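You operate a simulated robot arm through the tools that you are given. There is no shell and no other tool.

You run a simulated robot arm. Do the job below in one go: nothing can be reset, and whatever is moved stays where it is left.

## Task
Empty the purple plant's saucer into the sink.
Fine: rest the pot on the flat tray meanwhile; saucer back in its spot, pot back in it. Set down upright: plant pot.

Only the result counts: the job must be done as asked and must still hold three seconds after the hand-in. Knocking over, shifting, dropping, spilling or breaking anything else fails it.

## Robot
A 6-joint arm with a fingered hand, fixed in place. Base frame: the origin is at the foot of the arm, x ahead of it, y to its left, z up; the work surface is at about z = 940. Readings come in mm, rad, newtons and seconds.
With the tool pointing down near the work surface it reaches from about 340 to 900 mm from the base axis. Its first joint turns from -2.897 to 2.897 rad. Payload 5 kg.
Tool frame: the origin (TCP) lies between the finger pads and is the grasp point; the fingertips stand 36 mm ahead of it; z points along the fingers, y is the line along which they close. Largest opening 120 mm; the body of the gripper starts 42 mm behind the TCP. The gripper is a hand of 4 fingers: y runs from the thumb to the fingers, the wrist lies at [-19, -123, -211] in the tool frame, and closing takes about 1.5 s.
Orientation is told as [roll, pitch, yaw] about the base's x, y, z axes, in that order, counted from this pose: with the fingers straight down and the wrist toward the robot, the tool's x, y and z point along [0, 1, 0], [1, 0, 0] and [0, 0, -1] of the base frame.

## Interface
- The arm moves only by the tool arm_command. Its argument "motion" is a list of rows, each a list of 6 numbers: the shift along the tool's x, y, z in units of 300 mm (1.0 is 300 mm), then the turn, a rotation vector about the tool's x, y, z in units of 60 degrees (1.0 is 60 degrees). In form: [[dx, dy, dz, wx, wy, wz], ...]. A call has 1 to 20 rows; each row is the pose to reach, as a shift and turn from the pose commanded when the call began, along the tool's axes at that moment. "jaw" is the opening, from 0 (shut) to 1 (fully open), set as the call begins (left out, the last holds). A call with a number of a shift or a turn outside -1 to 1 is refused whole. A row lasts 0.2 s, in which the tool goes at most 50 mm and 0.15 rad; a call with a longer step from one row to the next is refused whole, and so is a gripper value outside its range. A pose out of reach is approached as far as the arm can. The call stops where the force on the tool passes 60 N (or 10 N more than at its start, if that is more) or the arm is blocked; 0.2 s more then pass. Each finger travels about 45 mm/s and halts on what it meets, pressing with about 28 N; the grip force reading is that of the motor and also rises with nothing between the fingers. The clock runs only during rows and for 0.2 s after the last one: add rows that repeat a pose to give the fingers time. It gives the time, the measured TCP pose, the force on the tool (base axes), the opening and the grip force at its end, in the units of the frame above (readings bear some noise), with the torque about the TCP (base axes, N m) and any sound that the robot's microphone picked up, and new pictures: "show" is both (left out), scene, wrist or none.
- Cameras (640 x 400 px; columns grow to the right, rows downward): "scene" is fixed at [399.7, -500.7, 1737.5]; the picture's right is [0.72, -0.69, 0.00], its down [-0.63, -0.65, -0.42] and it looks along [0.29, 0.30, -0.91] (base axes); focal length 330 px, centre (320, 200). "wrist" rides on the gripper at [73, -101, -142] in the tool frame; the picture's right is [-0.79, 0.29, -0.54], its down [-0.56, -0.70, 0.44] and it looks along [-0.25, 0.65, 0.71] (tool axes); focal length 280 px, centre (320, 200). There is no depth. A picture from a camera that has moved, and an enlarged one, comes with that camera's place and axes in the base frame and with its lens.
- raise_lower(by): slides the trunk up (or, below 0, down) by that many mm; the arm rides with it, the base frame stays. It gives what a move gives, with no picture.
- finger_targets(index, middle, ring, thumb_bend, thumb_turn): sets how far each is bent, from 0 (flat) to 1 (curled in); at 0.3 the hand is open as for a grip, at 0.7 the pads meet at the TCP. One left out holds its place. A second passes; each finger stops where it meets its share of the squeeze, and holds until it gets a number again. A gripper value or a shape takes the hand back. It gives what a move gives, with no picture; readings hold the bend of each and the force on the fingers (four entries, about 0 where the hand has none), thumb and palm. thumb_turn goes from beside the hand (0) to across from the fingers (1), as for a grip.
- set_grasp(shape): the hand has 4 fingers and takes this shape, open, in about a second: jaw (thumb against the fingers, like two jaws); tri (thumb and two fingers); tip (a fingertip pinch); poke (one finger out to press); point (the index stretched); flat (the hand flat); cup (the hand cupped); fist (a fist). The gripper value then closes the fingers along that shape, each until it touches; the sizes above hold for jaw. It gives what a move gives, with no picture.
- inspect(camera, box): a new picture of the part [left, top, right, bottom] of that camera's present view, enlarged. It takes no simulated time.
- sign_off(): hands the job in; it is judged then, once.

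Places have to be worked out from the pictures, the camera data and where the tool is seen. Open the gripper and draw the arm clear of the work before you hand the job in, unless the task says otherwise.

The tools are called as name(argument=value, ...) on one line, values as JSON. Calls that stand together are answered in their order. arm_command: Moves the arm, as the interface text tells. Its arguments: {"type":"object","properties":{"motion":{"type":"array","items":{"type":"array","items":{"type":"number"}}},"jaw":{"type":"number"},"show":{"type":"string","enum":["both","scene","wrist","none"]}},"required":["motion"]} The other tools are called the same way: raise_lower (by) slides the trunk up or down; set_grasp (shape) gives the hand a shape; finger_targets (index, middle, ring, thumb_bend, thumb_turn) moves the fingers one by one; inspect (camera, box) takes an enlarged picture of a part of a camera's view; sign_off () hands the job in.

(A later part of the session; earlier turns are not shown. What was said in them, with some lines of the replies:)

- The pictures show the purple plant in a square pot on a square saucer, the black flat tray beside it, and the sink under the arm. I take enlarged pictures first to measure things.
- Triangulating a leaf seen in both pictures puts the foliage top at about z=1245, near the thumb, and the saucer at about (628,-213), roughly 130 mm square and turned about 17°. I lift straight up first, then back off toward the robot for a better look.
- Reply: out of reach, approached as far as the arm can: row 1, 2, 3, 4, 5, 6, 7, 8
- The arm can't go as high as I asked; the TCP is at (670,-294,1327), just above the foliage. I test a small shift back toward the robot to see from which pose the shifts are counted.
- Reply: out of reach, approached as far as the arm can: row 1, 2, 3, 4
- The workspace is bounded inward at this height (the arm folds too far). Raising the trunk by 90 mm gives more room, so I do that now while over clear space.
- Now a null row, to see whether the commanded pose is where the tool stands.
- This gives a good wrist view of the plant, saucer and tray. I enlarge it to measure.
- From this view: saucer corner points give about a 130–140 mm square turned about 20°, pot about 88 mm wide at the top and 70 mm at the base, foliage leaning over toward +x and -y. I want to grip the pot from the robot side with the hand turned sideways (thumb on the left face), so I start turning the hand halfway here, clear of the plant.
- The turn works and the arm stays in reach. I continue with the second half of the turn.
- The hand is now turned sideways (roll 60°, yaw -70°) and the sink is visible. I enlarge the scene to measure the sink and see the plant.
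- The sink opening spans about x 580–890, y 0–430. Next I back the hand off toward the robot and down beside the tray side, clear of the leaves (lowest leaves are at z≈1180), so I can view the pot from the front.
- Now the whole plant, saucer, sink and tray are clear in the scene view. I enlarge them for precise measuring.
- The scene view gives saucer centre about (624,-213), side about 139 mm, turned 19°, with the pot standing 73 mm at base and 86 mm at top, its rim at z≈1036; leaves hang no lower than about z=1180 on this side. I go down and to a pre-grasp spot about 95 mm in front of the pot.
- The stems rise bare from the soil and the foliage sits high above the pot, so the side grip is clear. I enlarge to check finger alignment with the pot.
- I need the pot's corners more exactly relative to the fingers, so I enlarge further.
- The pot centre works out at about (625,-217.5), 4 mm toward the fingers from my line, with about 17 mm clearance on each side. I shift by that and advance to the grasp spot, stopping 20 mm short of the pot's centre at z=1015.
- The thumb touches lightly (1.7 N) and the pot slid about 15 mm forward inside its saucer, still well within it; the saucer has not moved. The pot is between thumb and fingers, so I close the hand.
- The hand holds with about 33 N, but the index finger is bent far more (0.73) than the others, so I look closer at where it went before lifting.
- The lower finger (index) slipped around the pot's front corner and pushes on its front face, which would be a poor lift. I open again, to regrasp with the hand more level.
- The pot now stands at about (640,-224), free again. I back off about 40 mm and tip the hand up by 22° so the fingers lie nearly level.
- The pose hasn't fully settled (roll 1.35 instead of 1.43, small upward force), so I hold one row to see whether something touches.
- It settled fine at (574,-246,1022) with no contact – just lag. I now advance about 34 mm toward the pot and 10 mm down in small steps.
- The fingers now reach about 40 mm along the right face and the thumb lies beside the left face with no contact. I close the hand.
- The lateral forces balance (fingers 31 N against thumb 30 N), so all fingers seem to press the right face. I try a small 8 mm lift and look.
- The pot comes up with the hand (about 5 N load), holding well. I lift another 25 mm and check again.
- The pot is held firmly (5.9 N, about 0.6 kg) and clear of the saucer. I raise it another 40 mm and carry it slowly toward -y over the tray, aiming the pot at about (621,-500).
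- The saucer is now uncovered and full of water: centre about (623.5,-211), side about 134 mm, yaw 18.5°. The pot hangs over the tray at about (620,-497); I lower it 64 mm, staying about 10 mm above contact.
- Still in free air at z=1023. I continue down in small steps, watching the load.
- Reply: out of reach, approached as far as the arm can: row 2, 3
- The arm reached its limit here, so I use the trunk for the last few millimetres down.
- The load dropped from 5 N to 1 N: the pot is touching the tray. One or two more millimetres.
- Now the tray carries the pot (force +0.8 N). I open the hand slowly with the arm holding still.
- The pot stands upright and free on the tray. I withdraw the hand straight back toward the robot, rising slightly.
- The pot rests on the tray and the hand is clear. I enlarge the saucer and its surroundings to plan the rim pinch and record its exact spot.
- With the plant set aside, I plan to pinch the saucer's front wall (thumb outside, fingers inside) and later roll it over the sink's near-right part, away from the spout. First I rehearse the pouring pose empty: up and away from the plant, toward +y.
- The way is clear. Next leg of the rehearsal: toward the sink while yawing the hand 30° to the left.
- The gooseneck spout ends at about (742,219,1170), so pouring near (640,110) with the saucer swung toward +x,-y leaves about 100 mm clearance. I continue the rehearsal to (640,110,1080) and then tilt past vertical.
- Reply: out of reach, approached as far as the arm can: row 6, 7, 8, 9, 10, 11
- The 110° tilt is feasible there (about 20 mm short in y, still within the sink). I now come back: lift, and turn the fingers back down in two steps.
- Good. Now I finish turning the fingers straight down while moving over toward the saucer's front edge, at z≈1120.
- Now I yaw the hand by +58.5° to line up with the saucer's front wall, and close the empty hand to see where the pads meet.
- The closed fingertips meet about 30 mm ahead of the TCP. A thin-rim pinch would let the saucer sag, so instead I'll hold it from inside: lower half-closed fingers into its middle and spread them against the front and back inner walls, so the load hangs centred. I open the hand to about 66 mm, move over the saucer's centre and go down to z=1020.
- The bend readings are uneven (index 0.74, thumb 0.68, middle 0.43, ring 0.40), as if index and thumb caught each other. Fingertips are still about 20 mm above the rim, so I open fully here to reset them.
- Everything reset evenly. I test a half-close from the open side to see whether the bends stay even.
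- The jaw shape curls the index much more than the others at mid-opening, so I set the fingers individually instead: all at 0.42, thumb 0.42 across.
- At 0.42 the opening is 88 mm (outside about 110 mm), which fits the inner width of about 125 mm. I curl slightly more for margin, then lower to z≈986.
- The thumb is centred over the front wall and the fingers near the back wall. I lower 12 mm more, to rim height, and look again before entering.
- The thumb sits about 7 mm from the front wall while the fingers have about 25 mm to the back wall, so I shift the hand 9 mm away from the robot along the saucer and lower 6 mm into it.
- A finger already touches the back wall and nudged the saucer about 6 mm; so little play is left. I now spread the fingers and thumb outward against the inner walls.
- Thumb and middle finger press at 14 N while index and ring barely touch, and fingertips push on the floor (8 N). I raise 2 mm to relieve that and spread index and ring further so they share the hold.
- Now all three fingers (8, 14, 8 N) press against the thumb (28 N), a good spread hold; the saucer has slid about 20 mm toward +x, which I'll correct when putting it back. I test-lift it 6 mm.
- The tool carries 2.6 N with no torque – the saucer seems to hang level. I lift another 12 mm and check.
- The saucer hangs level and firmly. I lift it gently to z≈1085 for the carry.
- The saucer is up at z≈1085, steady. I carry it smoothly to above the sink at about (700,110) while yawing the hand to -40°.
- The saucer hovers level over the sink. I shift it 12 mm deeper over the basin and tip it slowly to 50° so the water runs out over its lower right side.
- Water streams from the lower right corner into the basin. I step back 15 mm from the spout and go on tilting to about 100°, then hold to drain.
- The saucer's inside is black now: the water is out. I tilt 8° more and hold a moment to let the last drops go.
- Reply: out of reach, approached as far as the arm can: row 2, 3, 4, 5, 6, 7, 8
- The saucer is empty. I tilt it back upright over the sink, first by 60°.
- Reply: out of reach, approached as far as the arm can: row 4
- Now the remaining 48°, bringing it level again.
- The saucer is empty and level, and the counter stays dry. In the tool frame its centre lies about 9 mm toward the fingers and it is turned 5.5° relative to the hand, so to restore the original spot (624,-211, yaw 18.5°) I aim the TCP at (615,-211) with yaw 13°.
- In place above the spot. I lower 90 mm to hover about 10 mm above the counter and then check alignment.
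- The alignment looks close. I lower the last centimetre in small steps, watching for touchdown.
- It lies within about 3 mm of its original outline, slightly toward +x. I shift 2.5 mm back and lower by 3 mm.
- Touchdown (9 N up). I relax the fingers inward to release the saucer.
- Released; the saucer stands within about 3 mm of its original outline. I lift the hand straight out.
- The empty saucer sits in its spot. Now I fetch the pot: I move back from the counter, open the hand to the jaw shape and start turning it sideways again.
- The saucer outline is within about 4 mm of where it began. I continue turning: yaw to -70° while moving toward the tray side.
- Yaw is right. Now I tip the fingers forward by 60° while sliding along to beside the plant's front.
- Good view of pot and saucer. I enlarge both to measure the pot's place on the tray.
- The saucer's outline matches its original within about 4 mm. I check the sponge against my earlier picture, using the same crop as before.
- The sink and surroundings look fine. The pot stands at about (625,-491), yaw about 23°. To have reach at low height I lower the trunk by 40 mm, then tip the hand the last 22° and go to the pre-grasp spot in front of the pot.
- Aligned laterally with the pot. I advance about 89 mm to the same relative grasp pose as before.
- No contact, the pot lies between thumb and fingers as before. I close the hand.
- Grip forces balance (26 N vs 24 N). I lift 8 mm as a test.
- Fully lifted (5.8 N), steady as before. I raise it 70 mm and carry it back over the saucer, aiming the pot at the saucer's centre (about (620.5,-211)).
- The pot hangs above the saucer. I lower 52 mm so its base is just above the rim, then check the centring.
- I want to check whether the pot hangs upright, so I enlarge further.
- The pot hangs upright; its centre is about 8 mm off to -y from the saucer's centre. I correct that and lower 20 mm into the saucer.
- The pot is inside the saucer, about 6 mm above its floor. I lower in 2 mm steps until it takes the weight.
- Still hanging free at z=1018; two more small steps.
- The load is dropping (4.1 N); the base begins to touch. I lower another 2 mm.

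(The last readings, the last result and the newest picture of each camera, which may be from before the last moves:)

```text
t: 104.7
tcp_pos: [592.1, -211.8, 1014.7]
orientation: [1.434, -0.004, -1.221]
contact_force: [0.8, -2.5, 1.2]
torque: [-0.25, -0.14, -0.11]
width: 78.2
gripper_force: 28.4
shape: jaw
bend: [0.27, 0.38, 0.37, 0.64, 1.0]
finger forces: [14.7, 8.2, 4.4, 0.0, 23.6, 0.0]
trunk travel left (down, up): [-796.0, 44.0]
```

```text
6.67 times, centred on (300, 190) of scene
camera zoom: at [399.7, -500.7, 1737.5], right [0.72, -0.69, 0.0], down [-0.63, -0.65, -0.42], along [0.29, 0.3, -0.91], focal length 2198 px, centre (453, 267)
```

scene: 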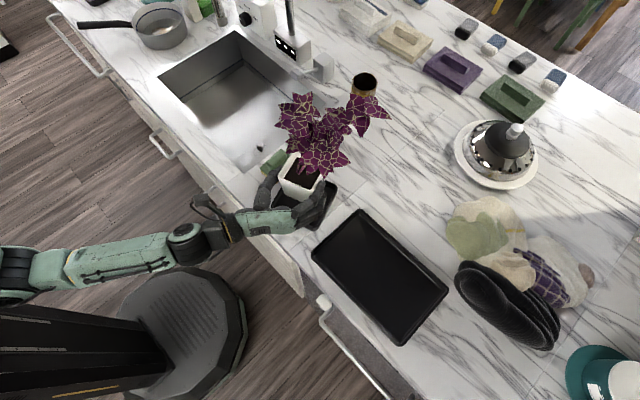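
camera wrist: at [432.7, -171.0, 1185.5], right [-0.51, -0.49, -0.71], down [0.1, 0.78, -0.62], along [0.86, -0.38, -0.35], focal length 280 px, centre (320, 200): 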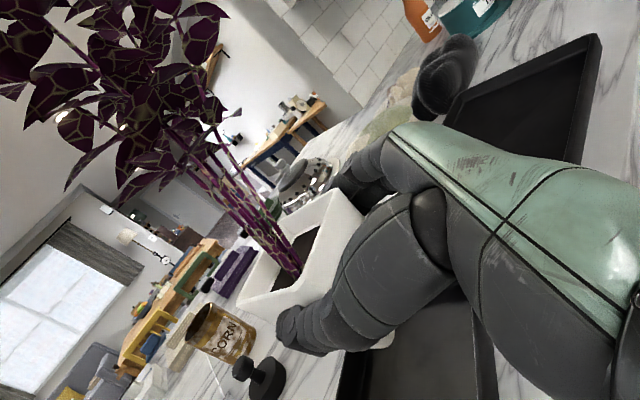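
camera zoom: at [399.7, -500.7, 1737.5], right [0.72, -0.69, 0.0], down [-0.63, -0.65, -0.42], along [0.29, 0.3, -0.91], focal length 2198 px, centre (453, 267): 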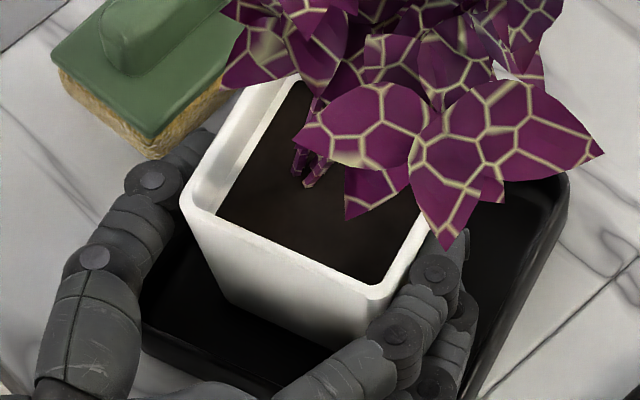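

The saucer now bears the pot (+1.2 N), nicely centred at about (618,-212). I release by opening the thumb and fingers only moderately, to keep clear of the sponge beside the thumb.

finger_targets(index=0.15, middle=0.28, ring=0.26, thumb_bend=0.48)

inspect(camera="scene", box=[260, 150, 340, 230])

inspect(camera="wrist", box=[150, 150, 400, 400])

```text
t: 105.7
tcp_pos: [590.3, -210.9, 1014.6]
orientation: [1.435, -0.003, -1.22]
contact_force: [-0.6, 2.3, 2.6]
torque: [-0.06, -0.13, 0.1]
width: 122.8
gripper_force: 2.0
shape: fingers
bend: [0.15, 0.28, 0.27, 0.48, 1.0]
finger forces: [0.1, 0.0, 3.0, 0.0, 0.0, 0.0]
trunk travel left (down, up): [-796.0, 44.0]
```

```text
5.00 times, centred on (300, 190) of scene
camera zoom: at [399.7, -500.7, 1737.5], right [0.72, -0.69, 0.0], down [-0.63, -0.65, -0.42], along [0.29, 0.3, -0.91], focal length 1649 px, centre (420, 250)
```

zoom: 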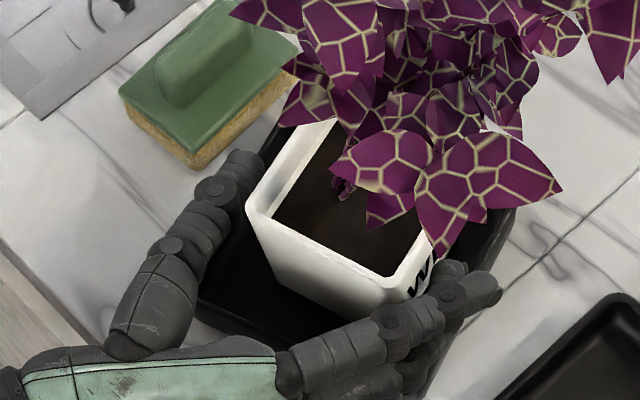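

```text
1.60 times, centred on (275, 275) of wrist
camera zoom: at [432.5, -161.2, 1105.1], right [-0.5, -0.49, -0.71], down [0.1, 0.78, -0.62], along [0.86, -0.38, -0.34], focal length 449 px, centre (392, 80)
```

zoom: 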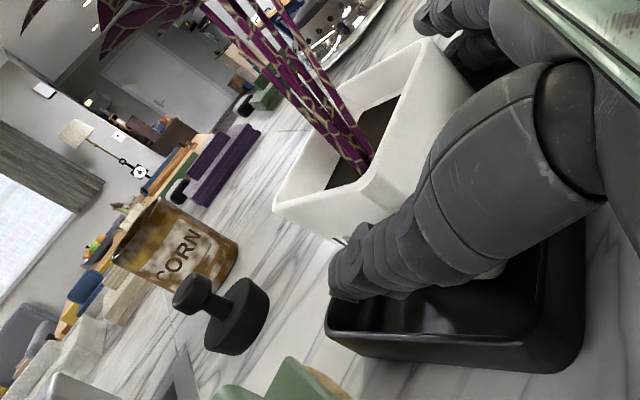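

The pot slid about 14 mm toward the fingers on release, still inside the saucer, and the ring finger shows 3 N contact. I look closer before moving.

inspect(camera="scene", box=[295, 180, 345, 230])

inspect(camera="wrist", box=[200, 130, 420, 350])

```text
8.00 times, centred on (320, 205) of scene
camera zoom: at [399.7, -500.7, 1737.5], right [0.72, -0.69, 0.0], down [-0.63, -0.65, -0.42], along [0.29, 0.3, -0.91], focal length 2638 px, centre (320, 160)
```

zoom: 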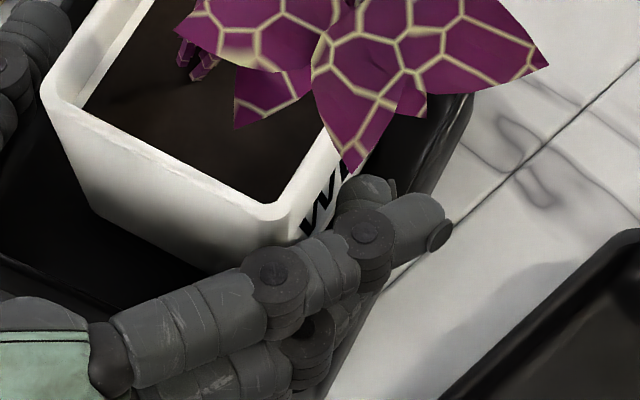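

```text
1.82 times, centred on (310, 240) of wrist
camera zoom: at [432.5, -161.2, 1105.1], right [-0.5, -0.49, -0.71], down [0.1, 0.78, -0.62], along [0.86, -0.38, -0.34], focal length 510 px, centre (338, 127)
```

zoom: 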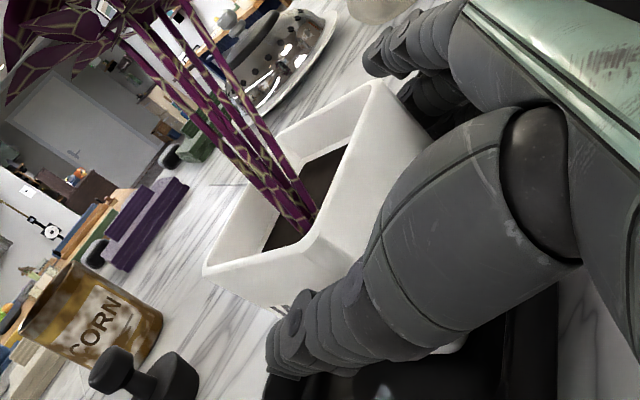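

The lowest finger presses lightly on the saucer's right rim. I raise the hand 8 mm to free it and then check.

arm_command(motion=[[0.0132, 0, -0.0019, 0, 0, 0], [0.0264, 0, -0.0037, 0, 0, 0], [0.0264, 0, -0.0037, 0, 0, 0]], show="none")

inspect(camera="scene", box=[260, 150, 340, 230])

```text
t: 106.5
tcp_pos: [591.6, -212.6, 1021.5]
orientation: [1.434, -0.001, -1.219]
contact_force: [0.8, -0.4, 0.9]
torque: [0.06, -0.03, 0.0]
width: 123.1
gripper_force: 0.0
shape: fingers
bend: [0.15, 0.28, 0.26, 0.48, 1.0]
finger forces: [0.1, 0.0, 0.0, 0.1, 0.1, 0.0]
trunk travel left (down, up): [-796.0, 44.0]
```

```text
5.00 times, centred on (300, 190) of scene
camera zoom: at [399.7, -500.7, 1737.5], right [0.72, -0.69, 0.0], down [-0.63, -0.65, -0.42], along [0.29, 0.3, -0.91], focal length 1649 px, centre (420, 250)
```

zoom: 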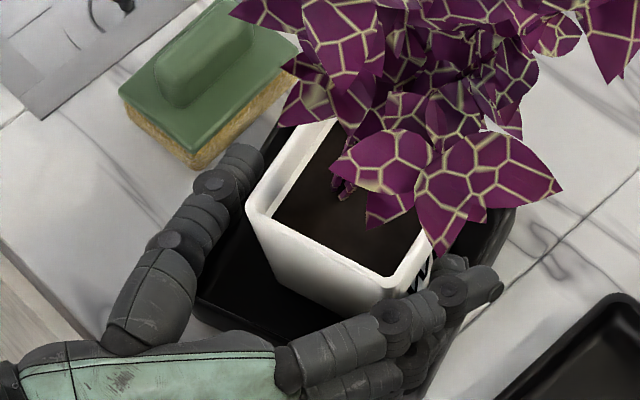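

All contacts are gone. I withdraw straight back toward the robot.

arm_command(motion=[[0.002, 0, -0.05, 0, 0, 0], [-0.002, 0, -0.12, 0, 0, 0], [-0.006, 0, -0.19, 0, 0, 0], [-0.01, 0, -0.265, 0, 0, 0], [-0.0133, 0, -0.335, 0, 0, 0], [-0.0133, 0, -0.335, 0, 0, 0]], show="both")

inspect(camera="scene", box=[262, 160, 350, 238])

inspect(camera="wrist", box=[100, 150, 400, 400])

```text
t: 107.8
tcp_pos: [497.6, -245.8, 1029.0]
orientation: [1.434, -0.004, -1.22]
contact_force: [0.3, -0.4, -0.1]
torque: [0.02, 0.0, 0.0]
width: 123.1
gripper_force: 0.1
shape: fingers
bend: [0.15, 0.28, 0.26, 0.48, 1.0]
finger forces: [0.0, 0.0, 0.0, 0.0, 0.0, 0.1]
trunk travel left (down, up): [-796.0, 44.0]
camera wrist: at [339.7, -195.9, 1120.6], right [-0.51, -0.49, -0.71], down [0.1, 0.78, -0.62], along [0.86, -0.38, -0.34], focal length 280 px, centre (320, 200)
```

scene: 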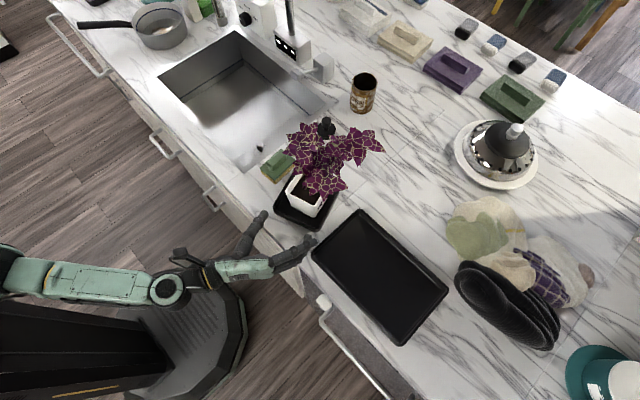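
wrist: 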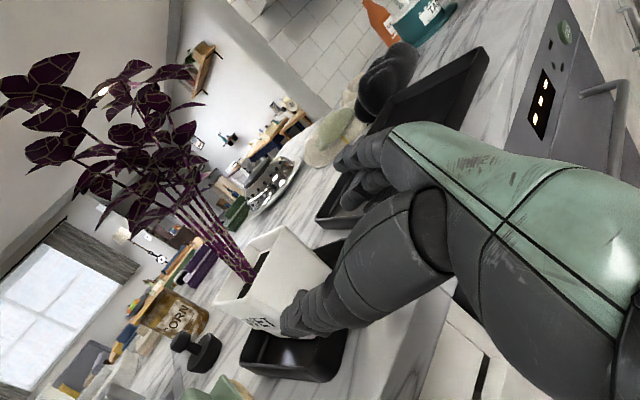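

```text
5.13 times, centred on (306, 199) of scene
camera zoom: at [399.7, -500.7, 1737.5], right [0.72, -0.69, 0.0], down [-0.63, -0.65, -0.42], along [0.29, 0.3, -0.91], focal length 1691 px, centre (392, 205)
```

zoom: 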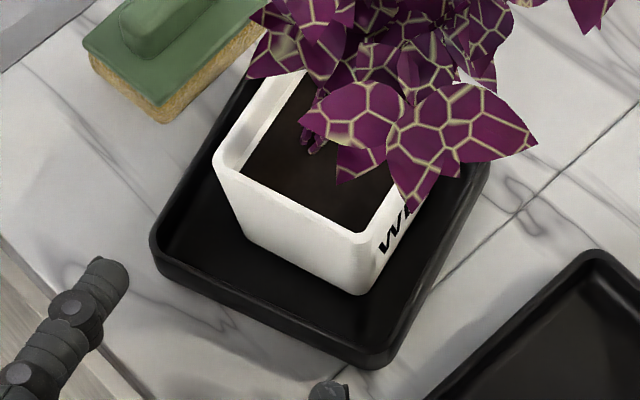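

```text
1.60 times, centred on (250, 275) of wrist
camera zoom: at [339.7, -195.9, 1120.6], right [-0.51, -0.49, -0.71], down [0.1, 0.78, -0.62], along [0.86, -0.38, -0.34], focal length 449 px, centre (432, 80)
```

zoom: 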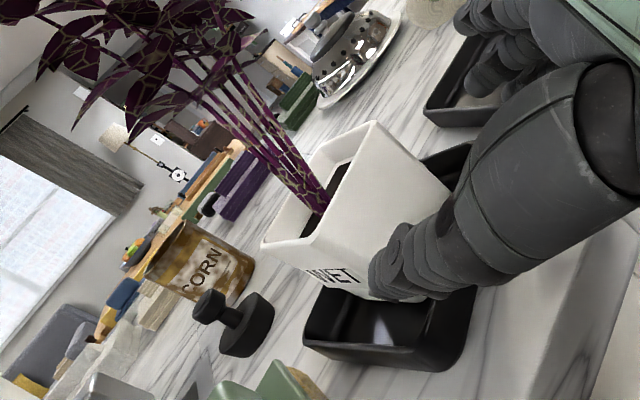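

The pot stands upright in the emptied saucer, with the saucer within about 6 mm of its first place and everything else where it was. I open the hand and draw the arm back and up, clear of the plant.

arm_command(motion=[[-0.003, 0, -0.05, 0, 0, 0], [0.02, 0, -0.095, 0, 0, 0], [0.1, 0, -0.106, 0, 0, 0], [0.19, 0, -0.119, 0, 0, 0], [0.28, 0, -0.132, 0, 0, 0], [0.34, 0, -0.14, 0, 0, 0], [0.34, 0, -0.14, 0, 0, 0], [0.34, 0, -0.14, 0, 0, 0]], jaw=1, show="both")

inspect(camera="scene", box=[250, 130, 380, 250])

```text
t: 109.7
tcp_pos: [471.2, -254.2, 1138.3]
orientation: [1.435, -0.002, -1.219]
contact_force: [-0.3, 0.3, -0.6]
torque: [0.02, 0.0, -0.01]
width: 119.6
gripper_force: 0.1
shape: jaw
bend: [0.3, 0.3, 0.3, 0.3, 0.98]
finger forces: [0.0, 0.0, 0.1, 0.1, 0.0, 0.0]
trunk travel left (down, up): [-796.0, 44.0]
camera wrist: at [312.6, -204.3, 1229.3], right [-0.51, -0.49, -0.71], down [0.1, 0.78, -0.62], along [0.86, -0.38, -0.34], focal length 280 px, centre (320, 200)
```

scene: 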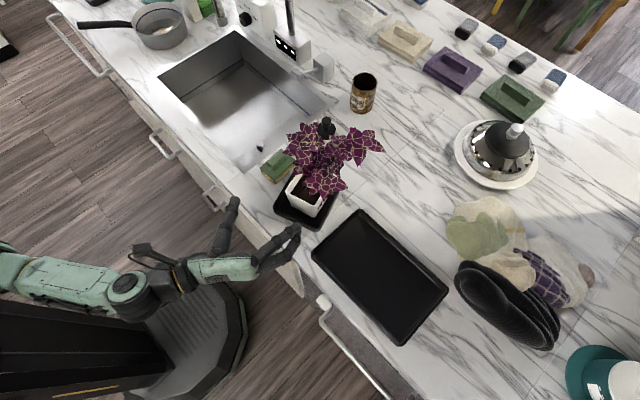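
wrist: 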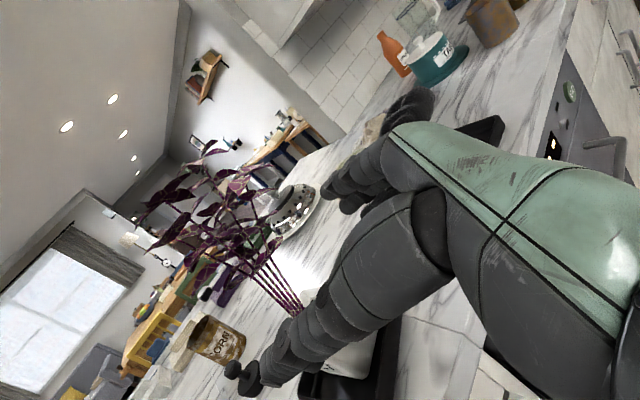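

```text
3.33 times, centred on (315, 190) of scene
camera zoom: at [399.7, -500.7, 1737.5], right [0.72, -0.69, 0.0], down [-0.63, -0.65, -0.42], along [0.29, 0.3, -0.91], focal length 1099 px, centre (337, 233)
```

zoom: 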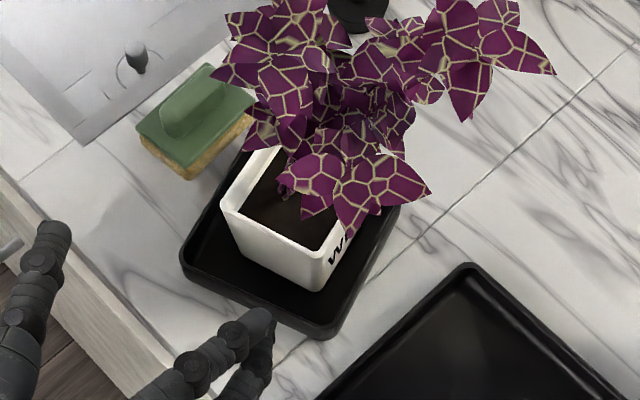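

Everything stands as it should. I draw the arm a little further away from the plant before handing in.

arm_command(motion=[[0.033, 0.066, -0.083, 0, 0, 0], [0.066, 0.133, -0.166, 0, 0, 0], [0.0997, 0.199, -0.2487, 0, 0, 0], [0.0997, 0.199, -0.2487, 0, 0, 0], [0.0997, 0.199, -0.2487, 0, 0, 0]], show="both")

inspect(camera="scene", box=[262, 160, 350, 238])

```text
t: 110.8
tcp_pos: [425.6, -338.2, 1179.5]
orientation: [1.435, -0.003, -1.221]
contact_force: [0.9, 0.5, 0.0]
torque: [-0.01, 0.02, 0.01]
width: 120.1
gripper_force: 0.1
shape: jaw
bend: [0.3, 0.3, 0.3, 0.3, 0.98]
finger forces: [0.0, 0.0, 0.1, 0.0, 0.0, 0.1]
trunk travel left (down, up): [-796.0, 44.0]
camera wrist: at [267.1, -287.4, 1270.1], right [-0.5, -0.49, -0.71], down [0.1, 0.78, -0.62], along [0.86, -0.38, -0.34], focal length 280 px, centre (320, 200)
```

scene: 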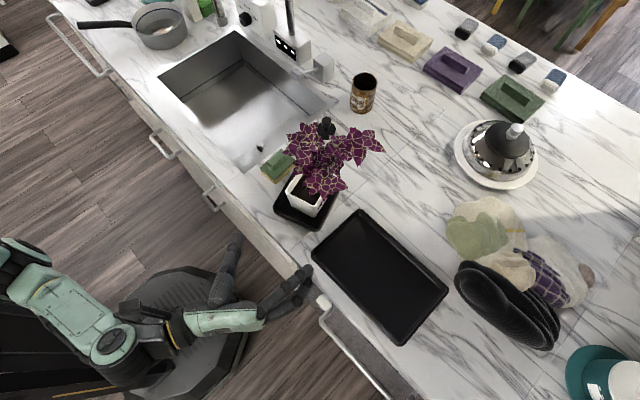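
wrist: 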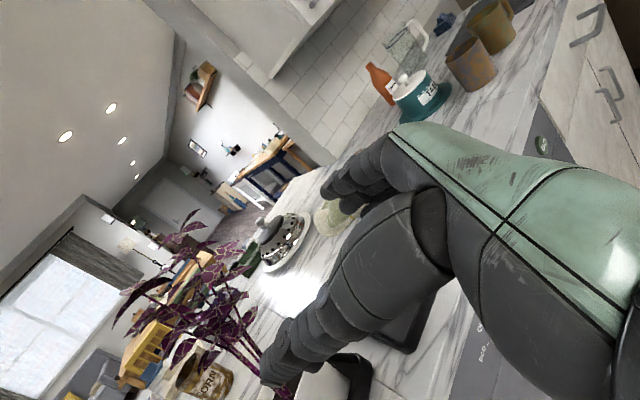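

```text
5.13 times, centred on (306, 199) of scene
camera zoom: at [399.7, -500.7, 1737.5], right [0.72, -0.69, 0.0], down [-0.63, -0.65, -0.42], along [0.29, 0.3, -0.91], focal length 1691 px, centre (392, 205)
```

zoom: 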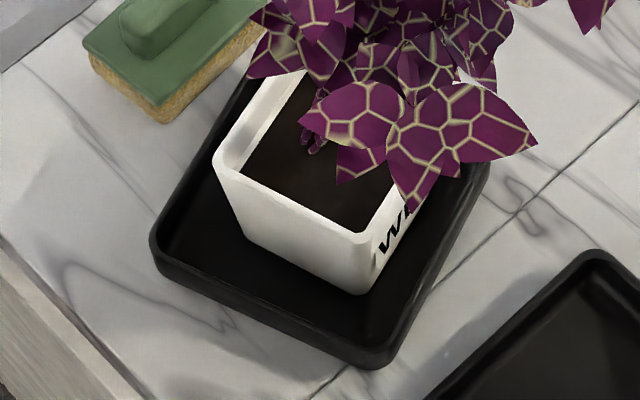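

The saucer is empty and back in its spot. The pot stands upright in it, the gripper is open, and the arm is clear of the work. I hand the job in.

sign_off()

```text
The job is handed in.
```

I emptied the purple plant's saucer into the sink, put it back in its spot and set the pot upright in it again. The job is handed in; I have no verdict back yet.

- **Saucer:** it was tipped past vertical over the sink, and its inside showed no water afterwards. The counter looked dry in every picture. It sits about 6 mm from where it started, turned a degree or two.
- **Pot:** it rested on the flat tray while I emptied the saucer. It now stands upright in the saucer, about 10 mm off its centre and well clear of the walls.
- **Sponge:** it moved about 3 mm and turned very slightly, probably nudged when I gripped the saucer from inside. I left it rather than risk moving it further.
- **Everything else:** the tray did not move, and I saw nothing else shifted in the pictures. The gripper is open and the arm is back clear of the counter.
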